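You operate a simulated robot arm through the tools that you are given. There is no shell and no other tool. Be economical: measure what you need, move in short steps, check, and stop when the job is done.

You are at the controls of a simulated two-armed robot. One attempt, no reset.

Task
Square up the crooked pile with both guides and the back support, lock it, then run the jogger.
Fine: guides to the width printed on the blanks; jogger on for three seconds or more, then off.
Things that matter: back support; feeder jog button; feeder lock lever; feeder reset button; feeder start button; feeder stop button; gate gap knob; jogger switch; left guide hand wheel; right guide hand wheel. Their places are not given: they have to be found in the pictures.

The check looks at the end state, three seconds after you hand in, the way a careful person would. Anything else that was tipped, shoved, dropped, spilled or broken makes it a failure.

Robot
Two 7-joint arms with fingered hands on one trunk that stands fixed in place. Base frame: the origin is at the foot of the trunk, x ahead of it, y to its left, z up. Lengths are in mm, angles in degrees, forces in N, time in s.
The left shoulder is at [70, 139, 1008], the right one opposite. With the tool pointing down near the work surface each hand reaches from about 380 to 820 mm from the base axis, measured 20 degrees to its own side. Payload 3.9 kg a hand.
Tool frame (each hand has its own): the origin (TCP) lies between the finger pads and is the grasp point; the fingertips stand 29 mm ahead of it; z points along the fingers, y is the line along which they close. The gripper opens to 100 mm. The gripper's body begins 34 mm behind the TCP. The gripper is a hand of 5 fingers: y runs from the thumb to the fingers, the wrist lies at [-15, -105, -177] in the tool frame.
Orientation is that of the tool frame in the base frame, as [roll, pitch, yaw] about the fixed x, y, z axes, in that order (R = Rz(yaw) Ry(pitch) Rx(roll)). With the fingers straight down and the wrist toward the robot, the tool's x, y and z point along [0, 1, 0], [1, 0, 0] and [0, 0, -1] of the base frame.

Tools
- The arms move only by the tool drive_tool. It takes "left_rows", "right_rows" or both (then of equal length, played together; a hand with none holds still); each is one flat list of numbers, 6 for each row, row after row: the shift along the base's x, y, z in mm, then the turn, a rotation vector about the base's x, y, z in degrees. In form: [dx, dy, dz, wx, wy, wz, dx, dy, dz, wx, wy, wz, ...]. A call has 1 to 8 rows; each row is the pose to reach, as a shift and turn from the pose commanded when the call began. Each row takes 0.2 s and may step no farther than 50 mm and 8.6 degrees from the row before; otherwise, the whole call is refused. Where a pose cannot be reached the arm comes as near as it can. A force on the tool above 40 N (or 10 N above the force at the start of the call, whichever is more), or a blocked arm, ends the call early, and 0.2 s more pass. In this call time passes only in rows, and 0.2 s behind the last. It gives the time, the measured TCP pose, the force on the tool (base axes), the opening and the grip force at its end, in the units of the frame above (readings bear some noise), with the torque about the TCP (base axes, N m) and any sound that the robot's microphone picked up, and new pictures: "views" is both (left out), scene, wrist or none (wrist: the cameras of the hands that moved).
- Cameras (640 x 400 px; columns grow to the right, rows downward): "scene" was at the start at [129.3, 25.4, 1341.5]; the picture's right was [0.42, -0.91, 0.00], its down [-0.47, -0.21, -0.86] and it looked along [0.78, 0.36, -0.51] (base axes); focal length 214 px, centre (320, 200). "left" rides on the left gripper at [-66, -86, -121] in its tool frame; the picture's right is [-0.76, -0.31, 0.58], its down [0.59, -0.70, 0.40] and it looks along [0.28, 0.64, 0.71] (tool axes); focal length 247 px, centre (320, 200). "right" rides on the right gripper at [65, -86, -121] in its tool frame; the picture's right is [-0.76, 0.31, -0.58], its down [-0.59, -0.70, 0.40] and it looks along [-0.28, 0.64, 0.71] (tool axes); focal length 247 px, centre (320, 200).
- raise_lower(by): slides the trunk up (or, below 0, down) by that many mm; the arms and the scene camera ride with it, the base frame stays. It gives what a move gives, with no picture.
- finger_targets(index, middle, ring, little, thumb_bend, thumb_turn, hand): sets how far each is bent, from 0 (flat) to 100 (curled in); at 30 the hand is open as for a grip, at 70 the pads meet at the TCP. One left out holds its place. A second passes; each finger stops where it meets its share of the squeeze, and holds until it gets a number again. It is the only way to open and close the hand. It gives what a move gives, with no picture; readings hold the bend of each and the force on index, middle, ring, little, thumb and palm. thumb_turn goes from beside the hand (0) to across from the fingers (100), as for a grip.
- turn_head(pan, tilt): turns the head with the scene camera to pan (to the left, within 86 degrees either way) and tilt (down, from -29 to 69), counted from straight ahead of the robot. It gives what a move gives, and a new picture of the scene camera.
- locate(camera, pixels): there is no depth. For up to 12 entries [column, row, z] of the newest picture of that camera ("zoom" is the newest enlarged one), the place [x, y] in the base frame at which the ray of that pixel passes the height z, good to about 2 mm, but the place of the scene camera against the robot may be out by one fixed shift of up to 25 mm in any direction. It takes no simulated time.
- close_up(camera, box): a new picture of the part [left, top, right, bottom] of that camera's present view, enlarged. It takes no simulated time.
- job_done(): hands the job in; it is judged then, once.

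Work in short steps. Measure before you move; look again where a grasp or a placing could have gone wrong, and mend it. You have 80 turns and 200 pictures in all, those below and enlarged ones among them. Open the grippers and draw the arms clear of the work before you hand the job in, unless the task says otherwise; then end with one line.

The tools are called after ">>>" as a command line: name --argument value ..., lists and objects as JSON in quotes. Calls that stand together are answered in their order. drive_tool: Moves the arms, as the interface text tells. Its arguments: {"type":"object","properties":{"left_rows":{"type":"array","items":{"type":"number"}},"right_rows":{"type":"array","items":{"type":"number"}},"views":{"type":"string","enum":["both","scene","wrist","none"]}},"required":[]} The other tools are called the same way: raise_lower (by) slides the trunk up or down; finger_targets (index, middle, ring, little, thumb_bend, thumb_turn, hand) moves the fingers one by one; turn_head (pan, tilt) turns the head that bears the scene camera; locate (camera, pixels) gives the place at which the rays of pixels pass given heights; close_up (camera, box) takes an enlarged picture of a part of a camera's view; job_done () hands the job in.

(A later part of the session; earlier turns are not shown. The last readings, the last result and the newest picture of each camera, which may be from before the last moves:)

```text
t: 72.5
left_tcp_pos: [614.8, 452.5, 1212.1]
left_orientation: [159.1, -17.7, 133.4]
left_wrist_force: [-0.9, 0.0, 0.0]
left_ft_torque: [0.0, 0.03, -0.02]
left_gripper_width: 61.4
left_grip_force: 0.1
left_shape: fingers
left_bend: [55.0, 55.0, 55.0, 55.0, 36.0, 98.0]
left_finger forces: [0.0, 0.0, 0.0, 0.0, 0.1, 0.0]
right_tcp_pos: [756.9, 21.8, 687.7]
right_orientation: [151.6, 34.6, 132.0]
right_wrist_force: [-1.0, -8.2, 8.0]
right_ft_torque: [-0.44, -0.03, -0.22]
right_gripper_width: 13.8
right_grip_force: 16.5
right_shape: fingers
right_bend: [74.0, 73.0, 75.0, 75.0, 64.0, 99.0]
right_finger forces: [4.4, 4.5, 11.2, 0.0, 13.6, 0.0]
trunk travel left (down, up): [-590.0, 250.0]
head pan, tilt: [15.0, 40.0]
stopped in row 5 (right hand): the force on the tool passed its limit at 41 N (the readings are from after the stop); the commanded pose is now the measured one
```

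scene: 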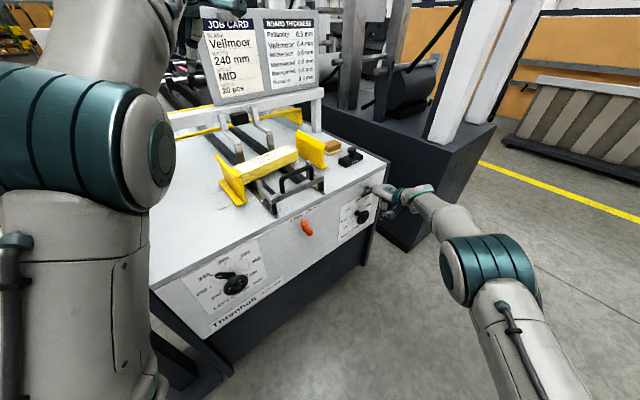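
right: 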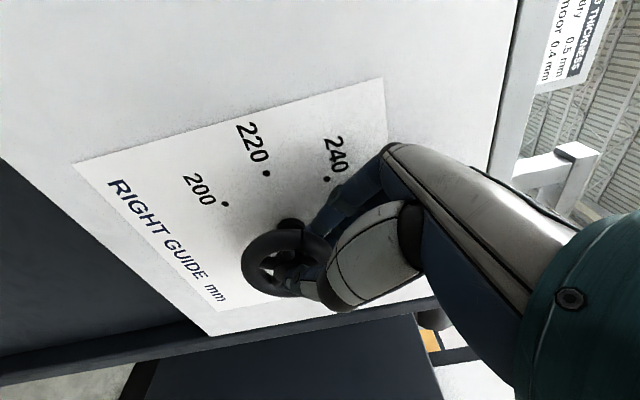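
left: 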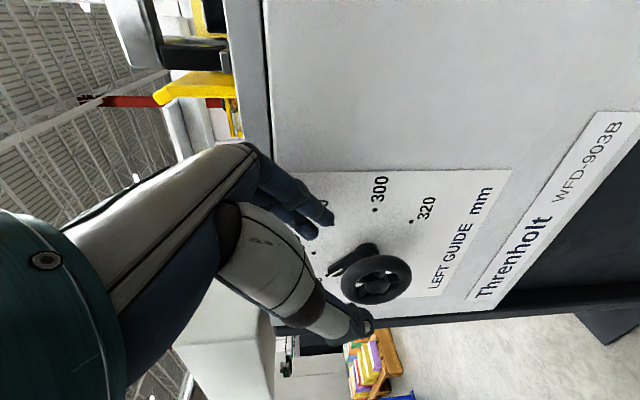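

It turned a good amount. I release, back out, swing back to the right and look at the dial.

>>> finger_targets --hand "right" --index 55 --middle 55 --ring 55 --little 55 --thumb_bend 36

>>> drive_tool --right_rows '[-17, 1, 18, 0, 0, 0, -34, 3, 36, 3, 4.5, 0, -25, -5, 45, 7, 10, 0, -12, -14, 48, 11, 15.7, 0, 0, -22, 48, 15, 21.5, 0, 10, -28, 46, 19, 27.2, 0]' --views "wrist"

>>> close_up --camera "right" --box '[160, 100, 400, 340]'

```text
t: 73.5
left_tcp_pos: [613.8, 450.6, 1212.7]
left_orientation: [159.0, -17.7, 133.4]
left_wrist_force: [0.4, -0.9, 0.0]
left_ft_torque: [-0.02, -0.04, -0.05]
left_gripper_width: 61.2
left_grip_force: 0.1
left_shape: fingers
left_bend: [55.0, 55.0, 55.0, 55.0, 36.0, 98.0]
left_finger forces: [0.1, 0.0, 0.1, 0.0, 0.0, 0.0]
right_tcp_pos: [755.1, 22.5, 684.5]
right_orientation: [151.7, 34.3, 132.0]
right_wrist_force: [-4.2, -3.4, -2.6]
right_ft_torque: [0.05, -0.07, 0.06]
right_gripper_width: 60.4
right_grip_force: 3.0
right_shape: fingers
right_bend: [56.0, 58.0, 55.0, 55.0, 36.0, 98.0]
right_finger forces: [0.6, 5.7, 0.0, 0.0, 0.1, 0.1]
trunk travel left (down, up): [-590.0, 250.0]
head pan, tilt: [15.0, 40.0]
```

```text
t: 74.9
left_tcp_pos: [616.1, 450.9, 1212.0]
left_orientation: [159.0, -17.8, 133.4]
left_wrist_force: [0.3, 0.7, 0.1]
left_ft_torque: [0.02, -0.02, -0.01]
left_gripper_width: 61.2
left_grip_force: 0.0
left_shape: fingers
left_bend: [55.0, 55.0, 55.0, 55.0, 36.0, 98.0]
left_finger forces: [0.1, 0.0, 0.1, 0.0, 0.0, 0.0]
right_tcp_pos: [764.5, -5.5, 731.6]
right_orientation: [158.9, 1.8, 134.4]
right_wrist_force: [0.2, 0.8, -0.3]
right_ft_torque: [-0.04, -0.01, 0.01]
right_gripper_width: 60.8
right_grip_force: 0.0
right_shape: fingers
right_bend: [55.0, 55.0, 55.0, 55.0, 36.0, 98.0]
right_finger forces: [0.0, 0.0, 0.0, 0.1, 0.1, 0.0]
trunk travel left (down, up): [-590.0, 250.0]
head pan, tilt: [15.0, 40.0]
```

right: 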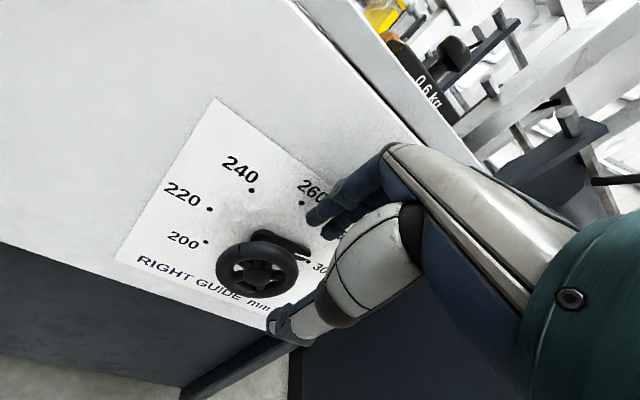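

```text
1.67 times, centred on (280, 220) of right
```

zoom: 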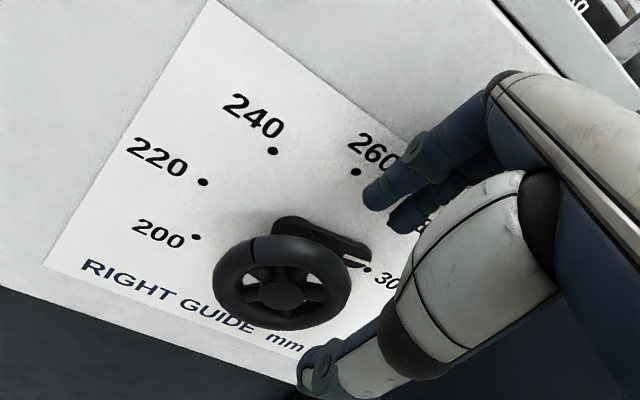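

Pointer is now at 300. Refined hub estimate: lateral ~618, z ~646. I re-enter, grip and do a rigid 64° rotation.

>>> drive_tool --right_rows '[5, 3, -17, 0, 0, 0, 11, 6, -35, 0, 0, 0, 16.5, 8.5, -53, 0, 0, 0]' --views "none"

>>> finger_targets --hand "right" --index 75 --middle 75 --ring 75 --little 75 --thumb_bend 75

>>> drive_tool --right_rows '[-4, 2.8, 2.4, -4.6, -6.6, 0, -8.3, 5.8, 4.1, -9.2, -13.1, 0, -12.7, 8.9, 5.1, -13.7, -19.7, 0, -17.2, 12, 5.4, -18.3, -26.2, 0, -21.7, 15.2, 4.9, -22.9, -32.8, 0, -26.1, 18.2, 3.6, -27.5, -39.4, 0, -30.3, 21.2, 1.6, -32, -45.9, 0, -34.2, 23.9, -1.1, -36.6, -52.5, 0]' --views "wrist"

```text
t: 75.7
left_tcp_pos: [614.8, 448.2, 1214.0]
left_orientation: [159.1, -17.9, 133.3]
left_wrist_force: [0.6, 0.2, 0.7]
left_ft_torque: [0.02, 0.01, 0.0]
left_gripper_width: 61.4
left_grip_force: 0.1
left_shape: fingers
left_bend: [55.0, 55.0, 55.0, 55.0, 36.0, 98.0]
left_finger forces: [0.0, 0.0, 0.0, 0.0, 0.0, 0.0]
right_tcp_pos: [780.9, 1.5, 676.4]
right_orientation: [159.0, 1.8, 134.3]
right_wrist_force: [-3.0, -3.4, 0.3]
right_ft_torque: [0.07, -0.07, -0.09]
right_gripper_width: 61.0
right_grip_force: 2.2
right_shape: fingers
right_bend: [55.0, 57.0, 55.0, 55.0, 36.0, 98.0]
right_finger forces: [0.0, 4.6, 0.0, 0.0, 0.0, 0.0]
trunk travel left (down, up): [-590.0, 250.0]
head pan, tilt: [15.0, 40.0]
```

```text
t: 76.7
left_tcp_pos: [615.1, 451.1, 1213.7]
left_orientation: [159.0, -17.8, 133.4]
left_wrist_force: [0.0, 0.4, 0.7]
left_ft_torque: [0.01, 0.0, 0.03]
left_gripper_width: 61.3
left_grip_force: 0.1
left_shape: fingers
left_bend: [55.0, 55.0, 55.0, 55.0, 36.0, 98.0]
left_finger forces: [0.1, 0.1, 0.0, 0.0, 0.0, 0.0]
right_tcp_pos: [780.9, 2.8, 677.6]
right_orientation: [158.8, 1.9, 134.4]
right_wrist_force: [0.8, -2.5, 0.7]
right_ft_torque: [-0.2, 0.06, 0.04]
right_gripper_width: 15.1
right_grip_force: 12.1
right_shape: fingers
right_bend: [74.0, 73.0, 75.0, 75.0, 64.0, 97.0]
right_finger forces: [6.4, 6.1, 0.1, 0.0, 12.5, 0.1]
trunk travel left (down, up): [-590.0, 250.0]
head pan, tilt: [15.0, 40.0]
```

```text
t: 78.5
left_tcp_pos: [616.1, 451.7, 1213.0]
left_orientation: [159.1, -17.8, 133.4]
left_wrist_force: [0.3, -0.4, 0.2]
left_ft_torque: [0.0, 0.01, 0.0]
left_gripper_width: 61.3
left_grip_force: 0.1
left_shape: fingers
left_bend: [55.0, 55.0, 55.0, 55.0, 36.0, 98.0]
left_finger forces: [0.0, 0.0, 0.1, 0.1, 0.0, 0.0]
right_tcp_pos: [747.5, 27.8, 676.5]
right_orientation: [136.6, 63.6, 120.2]
right_wrist_force: [11.1, -5.1, 1.9]
right_ft_torque: [-0.22, -0.16, -0.15]
right_gripper_width: 14.2
right_grip_force: 11.8
right_shape: fingers
right_bend: [74.0, 73.0, 75.0, 75.0, 64.0, 100.0]
right_finger forces: [6.0, 5.5, 1.2, 0.1, 9.6, 0.0]
trunk travel left (down, up): [-590.0, 250.0]
head pan, tilt: [15.0, 40.0]
```

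right: 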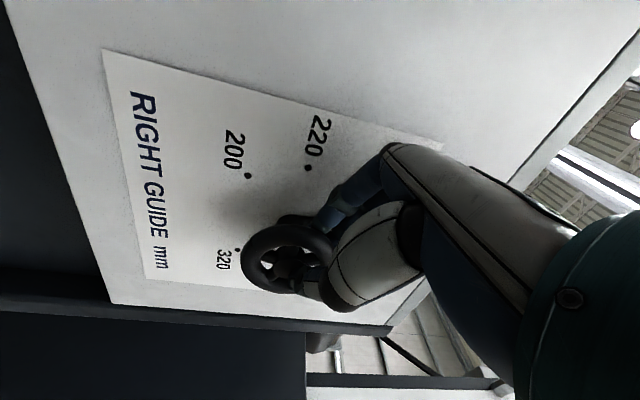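

Smooth 64° turn, pointer should be near 270. I release and swing back to look.

>>> finger_targets --hand "right" --index 55 --middle 55 --ring 55 --little 55 --thumb_bend 36

>>> drive_tool --right_rows '[-23, 5, 8, 0, 0, 0, -46, 11, 16, 4.6, 6.6, 0, -44, 4, 30, 9.2, 13.1, 0, -36, -4, 42, 13.7, 19.7, 0, -25, -13, 52, 18.3, 26.2, 0, -10, -22, 58, 22.9, 32.8, 0, 5, -29, 58, 27.5, 39.4, 0, 17, -33, 55, 32, 45.9, 0]' --views "wrist"

>>> close_up --camera "right" --box '[160, 100, 400, 340]'

```text
t: 79.5
left_tcp_pos: [614.6, 450.4, 1213.6]
left_orientation: [159.1, -17.6, 133.3]
left_wrist_force: [-0.2, 0.9, 1.0]
left_ft_torque: [-0.04, -0.01, -0.04]
left_gripper_width: 61.3
left_grip_force: 0.0
left_shape: fingers
left_bend: [55.0, 55.0, 55.0, 55.0, 36.0, 98.0]
left_finger forces: [0.0, 0.0, 0.0, 0.1, 0.1, 0.0]
right_tcp_pos: [745.8, 27.1, 676.4]
right_orientation: [136.7, 63.6, 120.3]
right_wrist_force: [-2.1, -1.9, -1.3]
right_ft_torque: [-0.02, -0.05, 0.06]
right_gripper_width: 60.8
right_grip_force: 1.5
right_shape: fingers
right_bend: [55.0, 56.0, 55.0, 55.0, 36.0, 98.0]
right_finger forces: [0.2, 2.1, 0.1, 0.0, 0.0, 0.1]
trunk travel left (down, up): [-590.0, 250.0]
head pan, tilt: [15.0, 40.0]
```

```text
t: 81.3
left_tcp_pos: [614.4, 450.5, 1212.8]
left_orientation: [159.1, -17.8, 133.5]
left_wrist_force: [0.4, 1.1, 0.2]
left_ft_torque: [0.01, -0.01, 0.0]
left_gripper_width: 61.3
left_grip_force: 0.1
left_shape: fingers
left_bend: [55.0, 55.0, 55.0, 55.0, 36.0, 98.0]
left_finger forces: [0.0, 0.1, 0.0, 0.0, 0.0, 0.0]
right_tcp_pos: [763.9, -9.2, 729.5]
right_orientation: [157.5, 9.8, 134.1]
right_wrist_force: [0.2, 0.9, 0.2]
right_ft_torque: [-0.03, 0.02, 0.01]
right_gripper_width: 61.5
right_grip_force: 0.0
right_shape: fingers
right_bend: [55.0, 55.0, 55.0, 55.0, 36.0, 98.0]
right_finger forces: [0.1, 0.1, 0.0, 0.0, 0.0, 0.0]
trunk travel left (down, up): [-590.0, 250.0]
head pan, tilt: [15.0, 40.0]
```

right: 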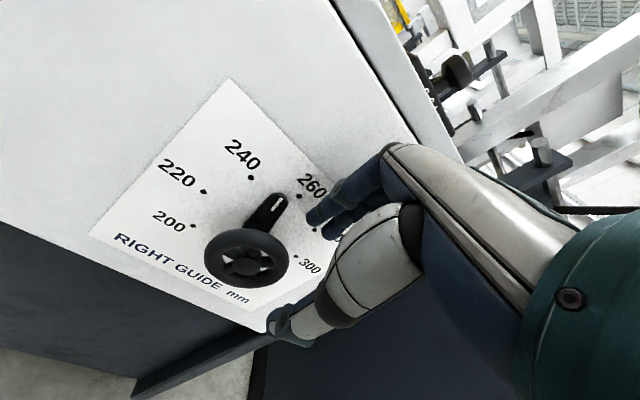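

```text
1.67 times, centred on (280, 220) of right
```

zoom: 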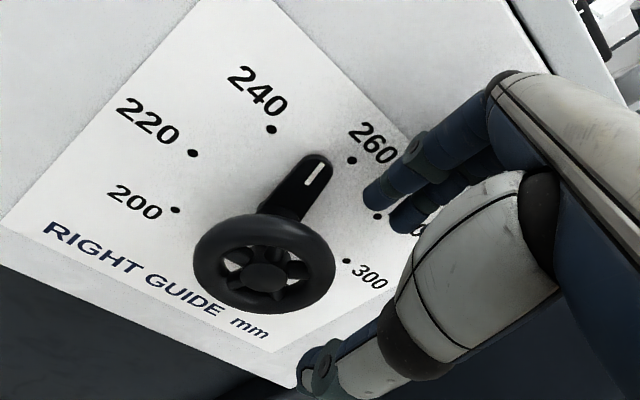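

Pointer is between 260 and 240. I check from the scene camera for an independent reading.

>>> close_up --camera "scene" --box '[330, 185, 400, 245]'

>>> close_up --camera "right" --box '[180, 140, 340, 300]'

>>> close_up --camera "scene" --box '[200, 110, 380, 230]'

```text
6.67 times, centred on (365, 215) of scene
```

zoom: 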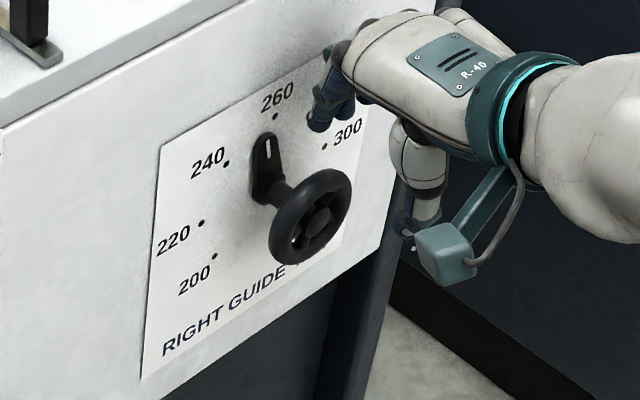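

```text
2.50 times, centred on (260, 220) of right
```

zoom: 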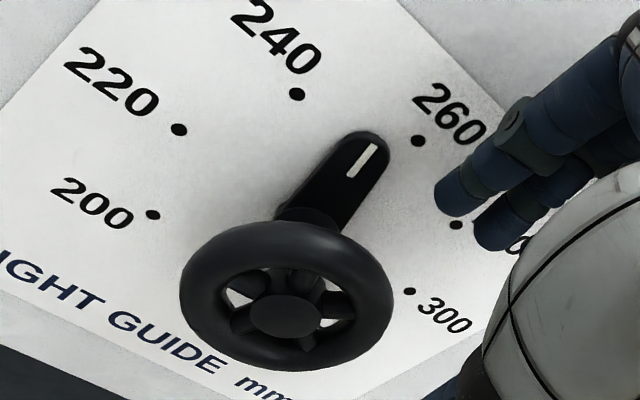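

```text
3.33 times, centred on (290, 170) of scene
```

zoom: 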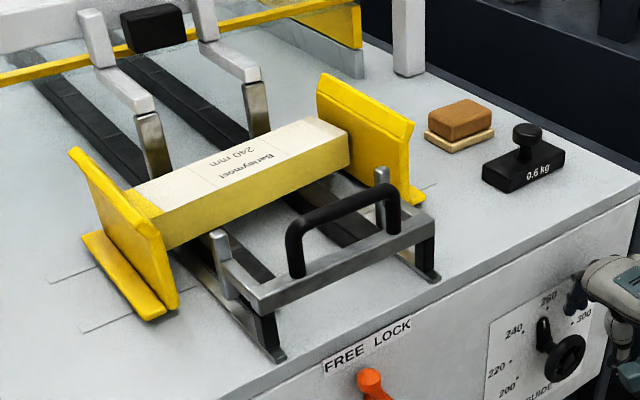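

About 253 by the scene view. I grip again and turn ~26°.

>>> drive_tool --right_rows '[4, 5, -16, 0, 0, 0, 8, 10, -32, 0, 0, 0, 12, 15, -47.5, 0, 0, 0]' --views "none"

>>> finger_targets --hand "right" --index 75 --middle 75 --ring 75 --little 75 --thumb_bend 75

>>> drive_tool --right_rows '[-3.4, 2.4, 1.5, -3.7, -5.3, 0, -7.1, 4.9, 2.5, -7.4, -10.7, 0, -10.7, 7.4, 2.9, -11.2, -16, 0, -14.4, 10, 2.9, -14.9, -21.3, 0]' --views "scene"

>>> close_up --camera "scene" --box '[330, 185, 400, 245]'

>>> close_up --camera "right" --box '[160, 100, 400, 340]'

```text
t: 82.1
left_tcp_pos: [615.9, 450.4, 1214.0]
left_orientation: [159.1, -17.7, 133.4]
left_wrist_force: [0.2, -0.1, -0.1]
left_ft_torque: [0.01, 0.02, 0.0]
left_gripper_width: 61.4
left_grip_force: 0.0
left_shape: fingers
left_bend: [55.0, 55.0, 55.0, 55.0, 36.0, 98.0]
left_finger forces: [0.0, 0.1, 0.0, 0.0, 0.0, 0.0]
right_tcp_pos: [773.8, 7.7, 685.1]
right_orientation: [157.2, 9.8, 134.0]
right_wrist_force: [-3.0, -5.1, 0.7]
right_ft_torque: [0.17, -0.18, -0.1]
right_gripper_width: 61.7
right_grip_force: 2.5
right_shape: fingers
right_bend: [55.0, 57.0, 55.0, 55.0, 36.0, 98.0]
right_finger forces: [0.2, 5.3, 0.0, 0.0, 0.0, 0.1]
trunk travel left (down, up): [-590.0, 250.0]
head pan, tilt: [15.0, 40.0]
```

```text
t: 83.1
left_tcp_pos: [614.5, 449.4, 1214.2]
left_orientation: [159.0, -17.8, 133.4]
left_wrist_force: [0.3, -0.9, 0.3]
left_ft_torque: [0.02, 0.0, 0.02]
left_gripper_width: 61.3
left_grip_force: 0.1
left_shape: fingers
left_bend: [55.0, 55.0, 55.0, 55.0, 36.0, 98.0]
left_finger forces: [0.0, 0.0, 0.0, 0.0, 0.1, 0.0]
right_tcp_pos: [773.2, 8.6, 685.9]
right_orientation: [157.1, 9.7, 134.1]
right_wrist_force: [1.7, -0.8, 8.2]
right_ft_torque: [0.18, -0.13, 0.03]
right_gripper_width: 17.9
right_grip_force: 13.9
right_shape: fingers
right_bend: [74.0, 73.0, 75.0, 75.0, 63.0, 98.0]
right_finger forces: [14.1, 5.7, 0.0, 0.0, 8.2, 0.1]
trunk travel left (down, up): [-590.0, 250.0]
head pan, tilt: [15.0, 40.0]
```

```text
t: 84.1
left_tcp_pos: [615.1, 450.8, 1213.5]
left_orientation: [159.0, -17.7, 133.3]
left_wrist_force: [0.3, -0.1, -0.3]
left_ft_torque: [-0.02, -0.05, 0.0]
left_gripper_width: 61.2
left_grip_force: 0.0
left_shape: fingers
left_bend: [55.0, 55.0, 55.0, 55.0, 36.0, 98.0]
left_finger forces: [0.0, 0.0, 0.0, 0.0, 0.0, 0.0]
right_tcp_pos: [760.7, 18.6, 686.5]
right_orientation: [151.8, 35.2, 132.1]
right_wrist_force: [4.0, -3.4, 1.0]
right_ft_torque: [-0.09, -0.04, 0.01]
right_gripper_width: 15.1
right_grip_force: 9.9
right_shape: fingers
right_bend: [74.0, 73.0, 75.0, 75.0, 63.0, 98.0]
right_finger forces: [6.5, 4.5, 0.1, 0.1, 8.3, 0.0]
trunk travel left (down, up): [-590.0, 250.0]
head pan, tilt: [15.0, 40.0]
```

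scene: 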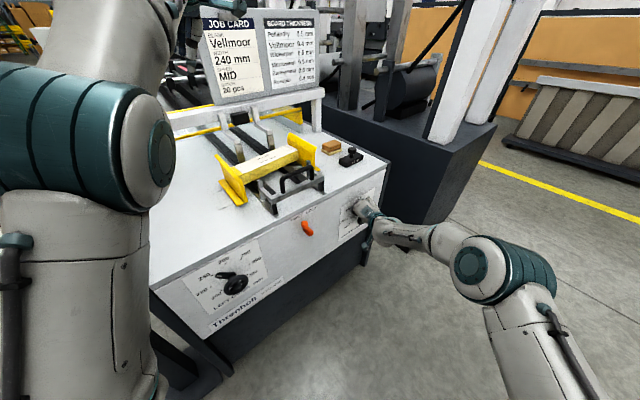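

```text
6.67 times, centred on (365, 215) of scene
```

zoom: 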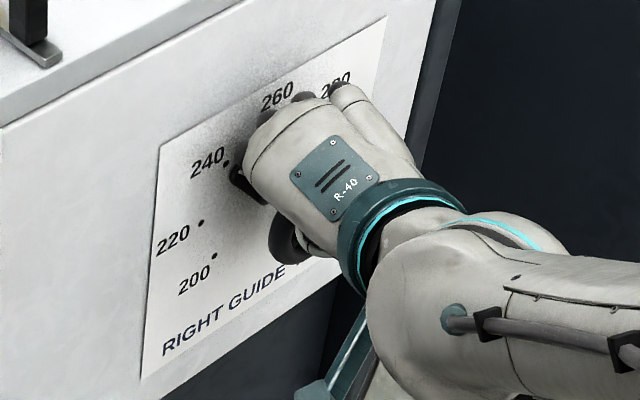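

```text
1.67 times, centred on (280, 220) of right
```

zoom: 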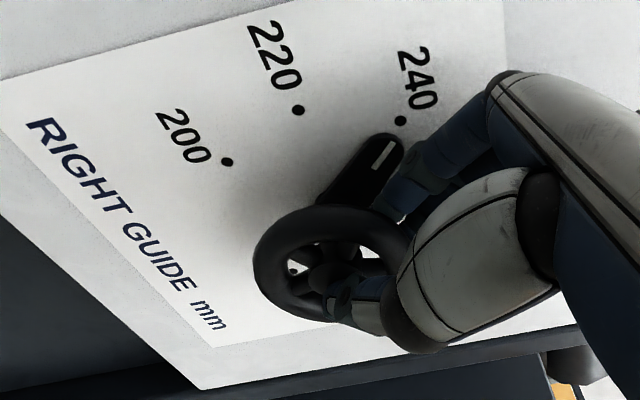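

The stripe points right at the 240 dot. I release carefully and withdraw straight back along the fingers.

>>> finger_targets --hand "right" --index 56 --middle 56 --ring 56 --little 56 --thumb_bend 36

>>> drive_tool --right_rows '[-8, 1, 8, 0, 0, 0, -17, 1, 18, 0, 0, 0, -34, 3, 36, 0, 0, 0, -55, -15, 50, 0, 0, 0, -75, -40, 65, 0, 0, 0]' --views "both"

>>> close_up --camera "right" --box '[160, 100, 400, 340]'

>>> close_up --camera "scene" --box '[200, 110, 380, 230]'

```text
t: 85.1
left_tcp_pos: [614.7, 450.8, 1213.8]
left_orientation: [159.1, -17.8, 133.3]
left_wrist_force: [-0.2, 0.6, -0.8]
left_ft_torque: [0.01, -0.01, -0.01]
left_gripper_width: 61.3
left_grip_force: 0.0
left_shape: fingers
left_bend: [55.0, 55.0, 55.0, 55.0, 36.0, 98.0]
left_finger forces: [0.0, 0.0, 0.0, 0.1, 0.0, 0.0]
right_tcp_pos: [759.8, 19.3, 686.3]
right_orientation: [151.5, 35.2, 131.9]
right_wrist_force: [-5.2, -4.3, -2.7]
right_ft_torque: [0.06, -0.1, 0.03]
right_gripper_width: 59.5
right_grip_force: 3.2
right_shape: fingers
right_bend: [56.0, 59.0, 56.0, 56.0, 36.0, 98.0]
right_finger forces: [0.4, 6.5, 0.1, 0.0, 0.0, 0.0]
trunk travel left (down, up): [-590.0, 250.0]
head pan, tilt: [15.0, 40.0]
```

```text
t: 86.3
left_tcp_pos: [613.8, 450.9, 1214.4]
left_orientation: [159.0, -17.7, 133.5]
left_wrist_force: [0.4, 0.1, 0.3]
left_ft_torque: [-0.01, -0.04, 0.02]
left_gripper_width: 61.5
left_grip_force: 0.1
left_shape: fingers
left_bend: [55.0, 55.0, 55.0, 55.0, 36.0, 98.0]
left_finger forces: [0.0, 0.0, 0.0, 0.0, 0.1, 0.0]
right_tcp_pos: [685.2, -23.4, 753.6]
right_orientation: [151.5, 35.1, 131.9]
right_wrist_force: [0.2, 0.4, 0.7]
right_ft_torque: [0.04, 0.0, 0.0]
right_gripper_width: 60.0
right_grip_force: 0.1
right_shape: fingers
right_bend: [56.0, 56.0, 56.0, 56.0, 36.0, 98.0]
right_finger forces: [0.0, 0.0, 0.2, 0.0, 0.0, 0.1]
trunk travel left (down, up): [-590.0, 250.0]
head pan, tilt: [15.0, 40.0]
```

scene: 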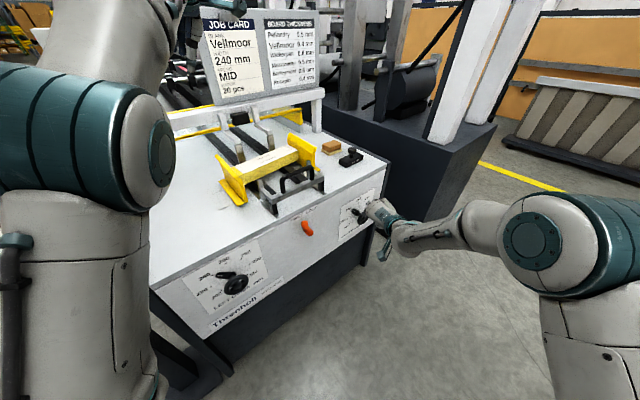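
right: 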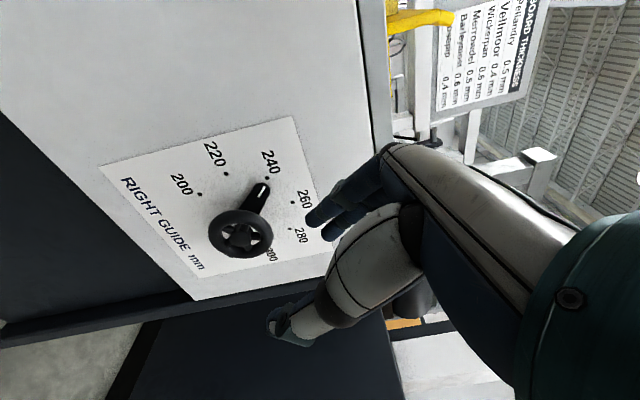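

```text
1.67 times, centred on (280, 220) of right
```

zoom: 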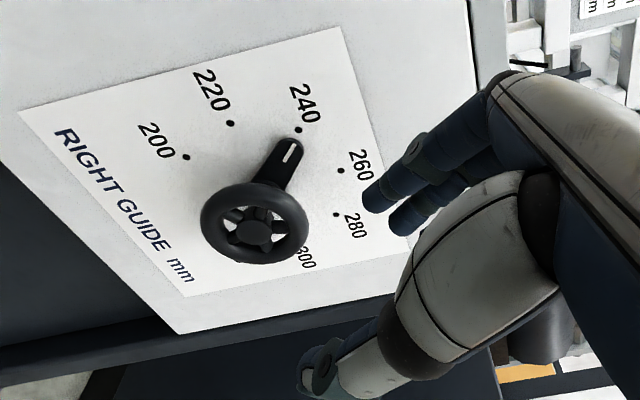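

```text
3.33 times, centred on (290, 170) of scene
```

zoom: 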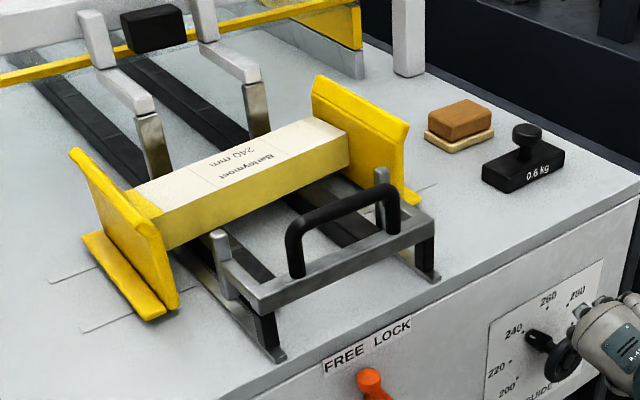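

Both dials read 240 and the pile is nearly square between the guides. Now the back support: I locate its handle, feet and the table edge.

>>> locate --camera "scene" --pixels '[[326, 198.5, 800], [326, 198.5, 840], [296.6, 172.5, 840], [296.6, 172.5, 880], [276.5, 216, 820], [323, 192.5, 820], [259.4, 183.5, 840], [308, 167, 840], [281, 181.5, 860], [310, 166, 860]]'

>>> close_up --camera "scene" --box '[240, 130, 345, 220]'

>>> close_up --camera "left" --box '[0, 0, 640, 400]'

```text
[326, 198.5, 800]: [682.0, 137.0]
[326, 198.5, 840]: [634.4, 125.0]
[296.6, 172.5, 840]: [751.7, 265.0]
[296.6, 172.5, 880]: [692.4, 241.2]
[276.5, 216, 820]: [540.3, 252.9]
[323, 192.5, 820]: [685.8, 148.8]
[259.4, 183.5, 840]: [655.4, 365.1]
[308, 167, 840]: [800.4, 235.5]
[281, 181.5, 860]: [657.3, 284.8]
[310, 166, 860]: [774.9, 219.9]
```

```text
4.44 times, centred on (292, 175) of scene
```

zoom: 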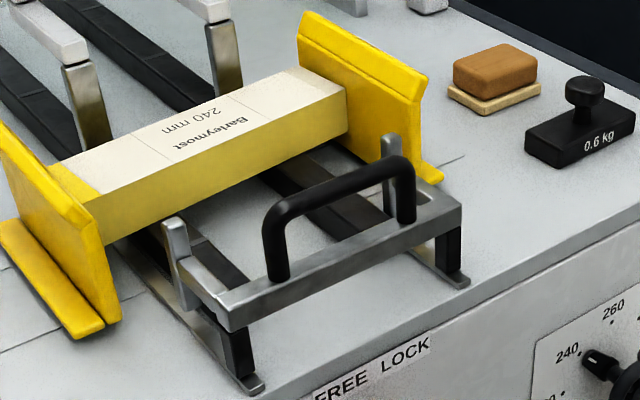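

```text
1.00 times, centred on (320, 200) of left (not enlarged: the box is as wide or as high as the picture)
```

zoom: 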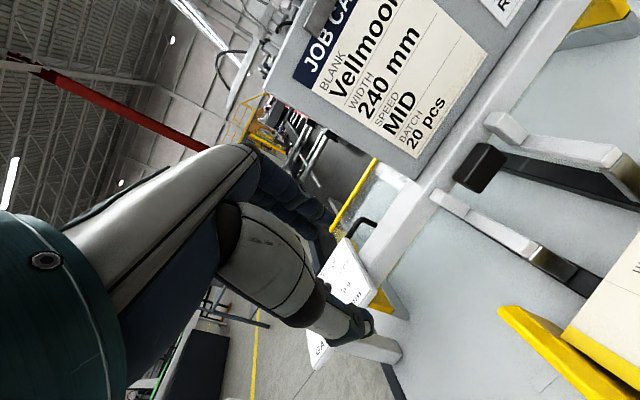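

Table top is z≈810; the handle is near (630,222,~915). The left hand is better placed for it; I bring it above the handle, straightening its pose.

>>> drive_tool --left_rows '[0, -35, -10, -2.4, -0.3, 1.9, 0, -70, -20, -4.7, -0.7, 3.7, 0, -105, -40, -7, -1, 5.6, 0, -140, -60, -9.5, -1.4, 7.5, 0, -175, -85, -11.8, -1.7, 9.4, 0, -205, -110, -14.2, -2, 11.2, 0, -230, -135, -16.5, -2.4, 13.1, 0, -250, -163, -18.9, -2.7, 15]' --views "both"

>>> finger_targets --hand "left" --index 42 --middle 42 --ring 42 --little 42 --thumb_bend 32

```text
t: 88.1
left_tcp_pos: [615.2, 222.2, 1051.2]
left_orientation: [173.9, -2.3, 147.6]
left_wrist_force: [0.8, 0.8, -0.4]
left_ft_torque: [0.01, -0.02, -0.02]
left_gripper_width: 61.7
left_grip_force: 0.1
left_shape: fingers
left_bend: [55.0, 55.0, 55.0, 55.0, 36.0, 98.0]
left_finger forces: [0.1, 0.0, 0.0, 0.0, 0.1, 0.1]
right_tcp_pos: [686.9, -22.8, 751.9]
right_orientation: [151.5, 35.2, 131.9]
right_wrist_force: [-1.4, 0.4, -0.7]
right_ft_torque: [-0.01, -0.01, 0.01]
right_gripper_width: 60.0
right_grip_force: 0.2
right_shape: fingers
right_bend: [56.0, 56.0, 56.0, 56.0, 36.0, 98.0]
right_finger forces: [0.1, 0.0, 0.0, 0.0, 0.1, 0.0]
trunk travel left (down, up): [-590.0, 250.0]
head pan, tilt: [15.0, 40.0]
```

scene: 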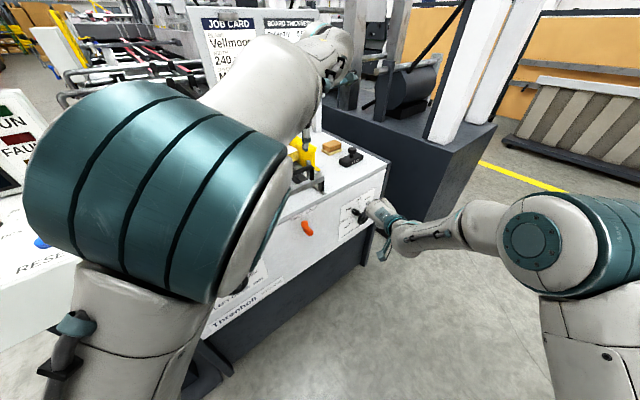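
left: 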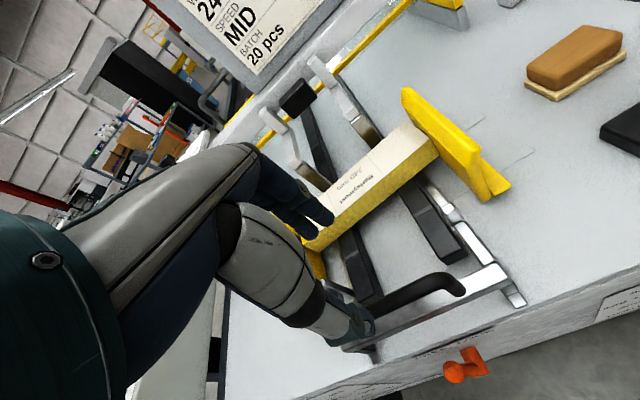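

```text
t: 89.1
left_tcp_pos: [612.8, 217.9, 1055.2]
left_orientation: [173.7, -2.0, 147.1]
left_wrist_force: [0.2, -0.2, 0.4]
left_ft_torque: [-0.01, -0.01, -0.01]
left_gripper_width: 81.8
left_grip_force: 0.1
left_shape: fingers
left_bend: [42.0, 42.0, 42.0, 42.0, 32.0, 98.0]
left_finger forces: [0.1, 0.1, 0.0, 0.0, 0.0, 0.0]
right_tcp_pos: [686.2, -23.9, 752.1]
right_orientation: [151.6, 35.2, 132.0]
right_wrist_force: [-0.1, 0.0, -1.0]
right_ft_torque: [0.0, 0.0, 0.01]
right_gripper_width: 59.7
right_grip_force: 0.0
right_shape: fingers
right_bend: [56.0, 56.0, 56.0, 56.0, 36.0, 98.0]
right_finger forces: [0.0, 0.1, 0.0, 0.0, 0.1, 0.1]
trunk travel left (down, up): [-590.0, 250.0]
head pan, tilt: [15.0, 40.0]
```

I locate the handle's right bend, frame and lever in this left-hand view.

>>> locate --camera "left" --pixels '[[455, 281, 860], [455, 281, 920], [390, 298, 860], [390, 298, 920], [505, 272, 860], [515, 300, 812], [375, 358, 812], [478, 362, 770], [452, 371, 730], [420, 290, 900]]'

>>> close_up --camera "left" --box '[320, 200, 560, 390]'

```text
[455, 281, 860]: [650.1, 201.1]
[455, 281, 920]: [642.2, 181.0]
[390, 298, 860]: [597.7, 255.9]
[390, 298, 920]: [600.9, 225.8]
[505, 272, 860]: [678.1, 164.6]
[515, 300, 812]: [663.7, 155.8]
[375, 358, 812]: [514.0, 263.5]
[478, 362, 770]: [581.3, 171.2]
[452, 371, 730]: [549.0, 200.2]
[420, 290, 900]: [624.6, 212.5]
```

```text
2.11 times, centred on (440, 295) of left
```

zoom: 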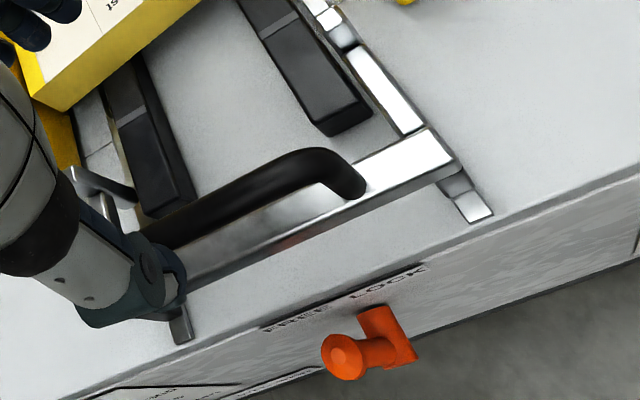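

The handle bar lies almost directly below the left TCP (about (611,215), z ~890). I descend 110 mm and look.

>>> drive_tool --left_rows '[0, 0, -40, 0, 0, 0, 0, -1, -80, 0, 0, 0, -1, -2, -112, 0, 0, 0]' --views "both"

>>> close_up --camera "left" --box '[240, 150, 500, 360]'

```text
t: 89.9
left_tcp_pos: [613.8, 211.1, 942.6]
left_orientation: [173.9, -1.7, 147.3]
left_wrist_force: [-0.3, -0.7, 0.2]
left_ft_torque: [-0.01, -0.01, -0.02]
left_gripper_width: 81.9
left_grip_force: 0.1
left_shape: fingers
left_bend: [42.0, 42.0, 42.0, 42.0, 32.0, 98.0]
left_finger forces: [0.0, 0.0, 0.0, 0.0, 0.0, 0.0]
right_tcp_pos: [685.2, -22.2, 751.6]
right_orientation: [151.7, 35.2, 132.1]
right_wrist_force: [0.0, -0.2, 0.3]
right_ft_torque: [0.0, -0.02, 0.0]
right_gripper_width: 59.8
right_grip_force: 0.2
right_shape: fingers
right_bend: [56.0, 56.0, 56.0, 56.0, 36.0, 98.0]
right_finger forces: [0.0, 0.1, 0.0, 0.0, 0.1, 0.0]
trunk travel left (down, up): [-590.0, 250.0]
head pan, tilt: [15.0, 40.0]
```

scene: 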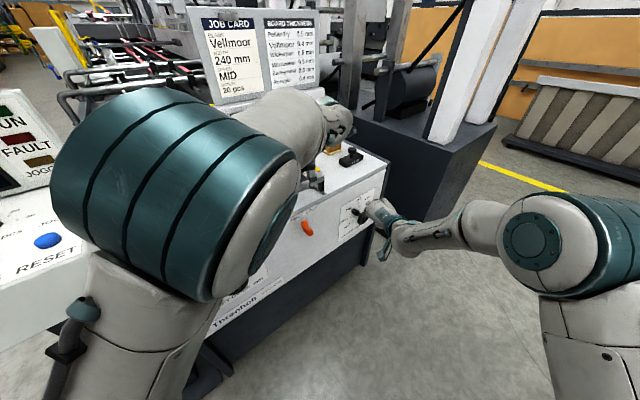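
left: 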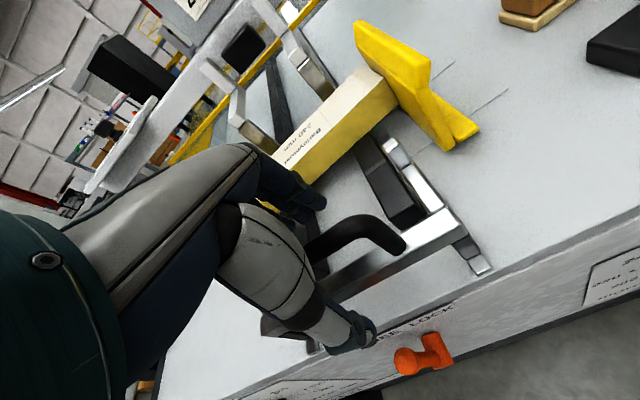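

```text
1.90 times, centred on (370, 255) of left
```

zoom: 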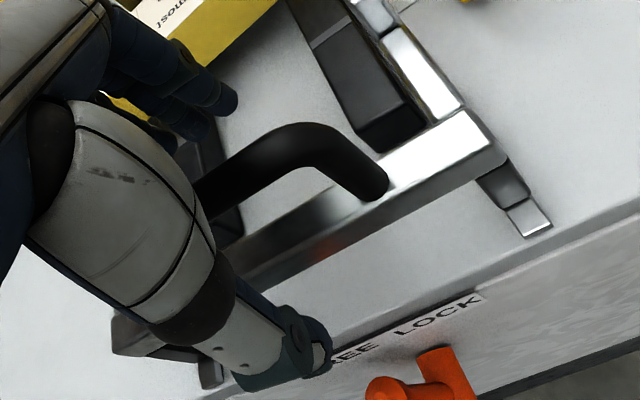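

>>> locate --camera "left" --pixels '[[372.6, 223, 860], [372.6, 223, 900], [330, 233, 880], [330, 233, 900], [403, 252, 860], [470, 269, 800], [470, 269, 790], [440, 210, 840]]'

```text
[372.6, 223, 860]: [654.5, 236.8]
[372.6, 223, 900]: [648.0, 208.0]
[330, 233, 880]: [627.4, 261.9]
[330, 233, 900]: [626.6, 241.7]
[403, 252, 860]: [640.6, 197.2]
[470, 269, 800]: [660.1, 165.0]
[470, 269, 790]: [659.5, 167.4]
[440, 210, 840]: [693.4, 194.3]
```

The two left views put the bar near z 930–950, i.e. possibly already between thumb and fingers. I test by closing the hand gently.

>>> finger_targets --hand "left" --index 72 --middle 72 --ring 72 --little 72 --thumb_bend 72

>>> close_up --camera "left" --box '[240, 150, 500, 360]'

```text
t: 90.9
left_tcp_pos: [613.2, 210.8, 941.5]
left_orientation: [174.0, -1.7, 147.3]
left_wrist_force: [-1.1, -0.7, -2.8]
left_ft_torque: [0.04, -0.02, -0.08]
left_gripper_width: 0.0
left_grip_force: 2.6
left_shape: fingers
left_bend: [72.0, 72.0, 72.0, 72.0, 68.0, 97.0]
left_finger forces: [0.0, 0.0, 0.0, 1.6, 4.0, 0.0]
right_tcp_pos: [686.0, -22.1, 752.3]
right_orientation: [151.7, 35.1, 132.0]
right_wrist_force: [-0.2, 0.3, -0.6]
right_ft_torque: [0.02, -0.04, 0.01]
right_gripper_width: 60.0
right_grip_force: 0.1
right_shape: fingers
right_bend: [56.0, 56.0, 56.0, 56.0, 36.0, 98.0]
right_finger forces: [0.1, 0.1, 0.1, 0.0, 0.1, 0.0]
trunk travel left (down, up): [-590.0, 250.0]
head pan, tilt: [15.0, 40.0]
```

```text
1.90 times, centred on (370, 255) of left
```

zoom: 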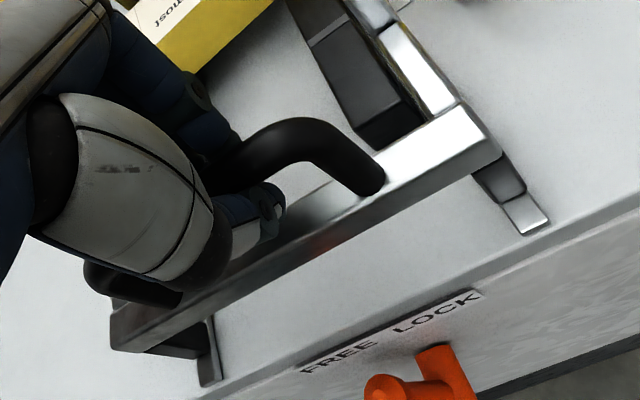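

The fingertips only just pinch around the bar. I open, lower 20 mm and close again.

>>> finger_targets --hand "left" --index 45 --middle 45 --ring 45 --little 45 --thumb_bend 36

>>> drive_tool --left_rows '[0, 0, -10, 0, 0, 0, 0, 0, -20, 0, 0, 0]' --views "none"

>>> finger_targets --hand "left" --index 72 --middle 72 --ring 72 --little 72 --thumb_bend 72

>>> close_up --camera "left" --box '[200, 100, 500, 360]'

```text
t: 91.9
left_tcp_pos: [613.7, 210.7, 941.9]
left_orientation: [174.0, -1.8, 147.4]
left_wrist_force: [0.0, 0.4, 0.5]
left_ft_torque: [0.01, 0.03, 0.0]
left_gripper_width: 73.1
left_grip_force: 0.0
left_shape: fingers
left_bend: [45.0, 45.0, 45.0, 45.0, 36.0, 97.0]
left_finger forces: [0.0, 0.1, 0.0, 0.0, 0.0, 0.0]
right_tcp_pos: [687.3, -23.2, 753.4]
right_orientation: [151.6, 35.2, 132.0]
right_wrist_force: [0.6, -0.5, 0.5]
right_ft_torque: [0.04, 0.04, 0.01]
right_gripper_width: 60.0
right_grip_force: 0.2
right_shape: fingers
right_bend: [56.0, 56.0, 56.0, 56.0, 36.0, 98.0]
right_finger forces: [0.0, 0.0, 0.0, 0.1, 0.1, 0.1]
trunk travel left (down, up): [-590.0, 250.0]
head pan, tilt: [15.0, 40.0]
```

```text
t: 92.5
left_tcp_pos: [611.6, 210.1, 923.4]
left_orientation: [174.1, -1.4, 147.3]
left_wrist_force: [-0.2, -0.4, -0.1]
left_ft_torque: [0.02, 0.02, 0.0]
left_gripper_width: 73.2
left_grip_force: 0.1
left_shape: fingers
left_bend: [45.0, 45.0, 45.0, 45.0, 36.0, 97.0]
left_finger forces: [0.1, 0.1, 0.0, 0.0, 0.1, 0.1]
right_tcp_pos: [687.2, -23.0, 753.2]
right_orientation: [151.6, 35.2, 132.1]
right_wrist_force: [0.4, 0.2, -0.9]
right_ft_torque: [-0.05, 0.03, 0.02]
right_gripper_width: 60.0
right_grip_force: 0.0
right_shape: fingers
right_bend: [56.0, 56.0, 56.0, 56.0, 36.0, 98.0]
right_finger forces: [0.0, 0.0, 0.0, 0.1, 0.0, 0.0]
trunk travel left (down, up): [-590.0, 250.0]
head pan, tilt: [15.0, 40.0]
```

```text
t: 93.5
left_tcp_pos: [612.6, 211.1, 923.7]
left_orientation: [174.1, -1.5, 147.5]
left_wrist_force: [-0.7, -1.5, 1.5]
left_ft_torque: [-0.2, 0.24, -0.3]
left_gripper_width: 9.1
left_grip_force: 7.1
left_shape: fingers
left_bend: [72.0, 72.0, 72.0, 72.0, 65.0, 97.0]
left_finger forces: [0.0, 0.9, 0.1, 6.2, 7.9, 0.0]
right_tcp_pos: [685.6, -23.9, 753.9]
right_orientation: [151.6, 35.1, 132.0]
right_wrist_force: [0.2, 0.1, 0.5]
right_ft_torque: [0.04, -0.03, -0.01]
right_gripper_width: 59.7
right_grip_force: 0.1
right_shape: fingers
right_bend: [56.0, 56.0, 56.0, 56.0, 36.0, 98.0]
right_finger forces: [0.1, 0.0, 0.1, 0.0, 0.1, 0.1]
trunk travel left (down, up): [-590.0, 250.0]
head pan, tilt: [15.0, 40.0]
```

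```text
1.54 times, centred on (350, 230) of left
```

zoom: 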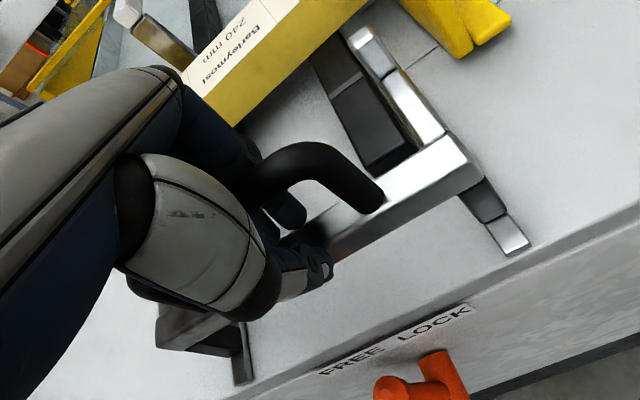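

The bar is held. I push the support forward along d in small steps, watching force.

>>> drive_tool --left_rows '[4.6, 6.6, 0, 0, 0, 0, 9.2, 13.1, 0, 0, 0, 0, 13.7, 19.7, 0, 0, 0, 0, 18.3, 26.2, 0, 0, 0, 0]' --views "wrist"

>>> close_up --camera "left" --box '[200, 0, 500, 260]'

```text
t: 94.5
left_tcp_pos: [631.3, 238.4, 927.4]
left_orientation: [173.9, -0.7, 147.5]
left_wrist_force: [-0.7, -1.6, 0.5]
left_ft_torque: [0.01, -0.03, -0.01]
left_gripper_width: 0.0
left_grip_force: 0.7
left_shape: fingers
left_bend: [72.0, 72.0, 72.0, 72.0, 71.0, 97.0]
left_finger forces: [0.1, 0.1, 0.0, 0.1, 1.3, 0.0]
right_tcp_pos: [686.9, -23.7, 753.2]
right_orientation: [151.6, 35.1, 132.0]
right_wrist_force: [-0.6, -0.6, 0.1]
right_ft_torque: [0.02, -0.01, -0.02]
right_gripper_width: 59.8
right_grip_force: 0.1
right_shape: fingers
right_bend: [56.0, 56.0, 56.0, 56.0, 36.0, 98.0]
right_finger forces: [0.0, 0.0, 0.2, 0.0, 0.1, 0.1]
trunk travel left (down, up): [-590.0, 250.0]
head pan, tilt: [15.0, 40.0]
```

left: 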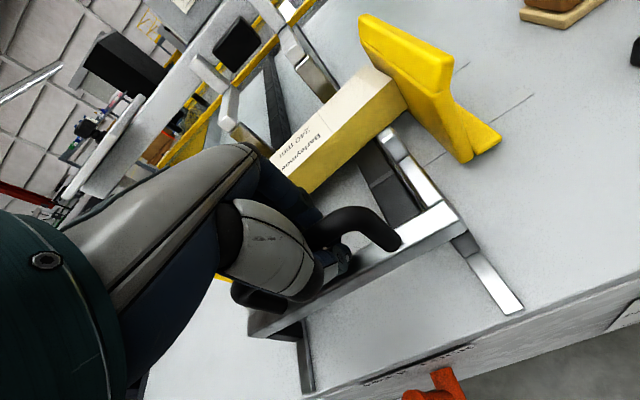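

```text
1.54 times, centred on (350, 130) of left
```

zoom: 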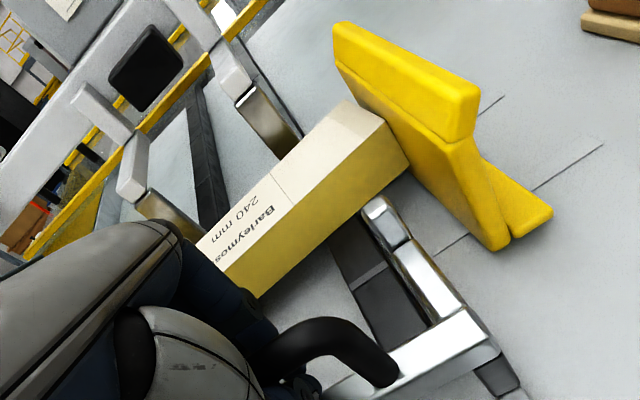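

The support moved ~30 mm and is close to the pile. I continue pushing in small steps.

>>> drive_tool --left_rows '[3.4, 4.9, -2, 0, 0, 0, 6.9, 9.8, -3, 0, 0, 0, 10.3, 14.8, -3, 0, 0, 0, 13.7, 19.7, -3, 0, 0, 0]' --views "wrist"

>>> close_up --camera "left" --box '[200, 20, 500, 280]'

```text
t: 95.5
left_tcp_pos: [642.6, 260.7, 925.9]
left_orientation: [174.0, -0.6, 148.0]
left_wrist_force: [0.8, -1.9, 10.2]
left_ft_torque: [-0.18, -0.11, -0.03]
left_gripper_width: 0.0
left_grip_force: 6.4
left_shape: fingers
left_bend: [72.0, 72.0, 72.0, 72.0, 73.0, 97.0]
left_finger forces: [0.0, 0.1, 0.0, 0.0, 12.8, 0.0]
right_tcp_pos: [685.4, -23.2, 753.5]
right_orientation: [151.5, 35.3, 131.8]
right_wrist_force: [0.1, -0.5, 0.7]
right_ft_torque: [0.01, 0.01, -0.02]
right_gripper_width: 59.9
right_grip_force: 0.1
right_shape: fingers
right_bend: [56.0, 56.0, 56.0, 56.0, 36.0, 98.0]
right_finger forces: [0.0, 0.0, 0.0, 0.0, 0.0, 0.0]
trunk travel left (down, up): [-590.0, 250.0]
head pan, tilt: [15.0, 40.0]
```

left: 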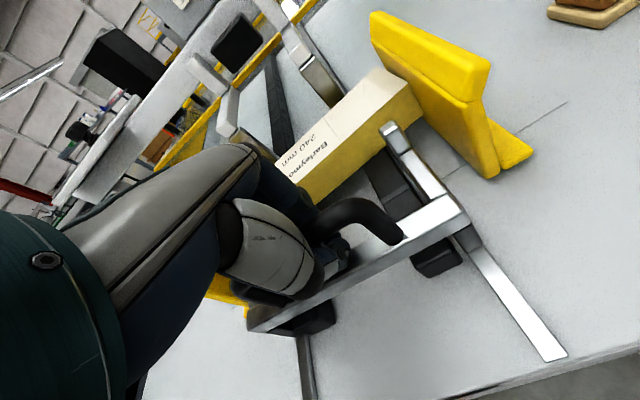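

```text
1.54 times, centred on (350, 150) of left
```

zoom: 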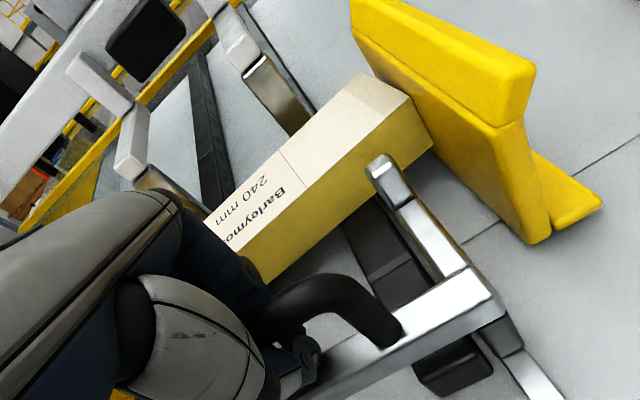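

The right post is about at the pile's rear face. I push on a little more, with 2 mm of lift to unload the thumb.

>>> drive_tool --left_rows '[3.4, 4.9, 2, 0, 0, 0, 6.9, 9.8, 2, 0, 0, 0, 10.3, 14.8, 2, 0, 0, 0]' --views "wrist"

>>> close_up --camera "left" --box '[200, 20, 500, 280]'

>>> close_up --camera "scene" --box '[200, 90, 380, 230]'

```text
t: 96.3
left_tcp_pos: [653.1, 274.6, 925.7]
left_orientation: [173.5, -1.2, 147.6]
left_wrist_force: [-0.5, -1.8, 11.6]
left_ft_torque: [-0.14, -0.04, 0.01]
left_gripper_width: 0.0
left_grip_force: 6.8
left_shape: fingers
left_bend: [72.0, 72.0, 72.0, 72.0, 73.0, 97.0]
left_finger forces: [0.0, 0.0, 0.0, 0.0, 13.2, 0.0]
right_tcp_pos: [686.3, -24.8, 754.5]
right_orientation: [151.4, 35.2, 131.8]
right_wrist_force: [-0.8, 0.0, -0.4]
right_ft_torque: [0.0, 0.0, -0.02]
right_gripper_width: 59.9
right_grip_force: 0.1
right_shape: fingers
right_bend: [56.0, 56.0, 56.0, 56.0, 36.0, 98.0]
right_finger forces: [0.1, 0.0, 0.0, 0.0, 0.1, 0.1]
trunk travel left (down, up): [-590.0, 250.0]
head pan, tilt: [15.0, 40.0]
```

left: 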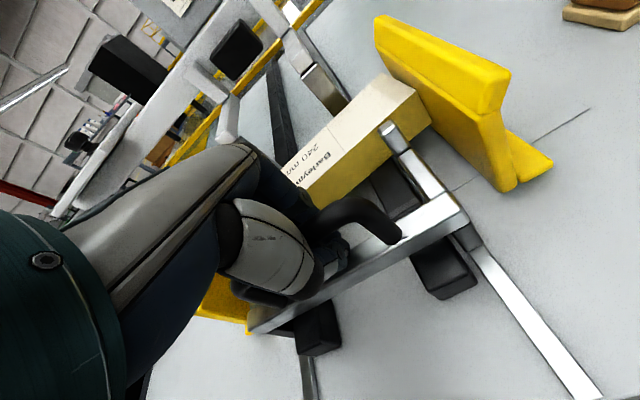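

```text
1.54 times, centred on (350, 150) of left
```

zoom: 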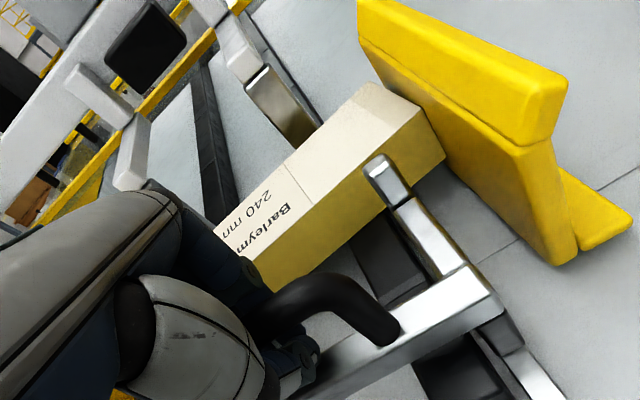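

```text
2.86 times, centred on (290, 160) of scene
```

zoom: 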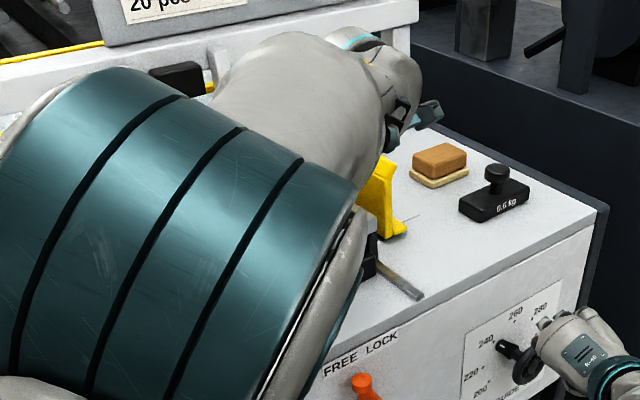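

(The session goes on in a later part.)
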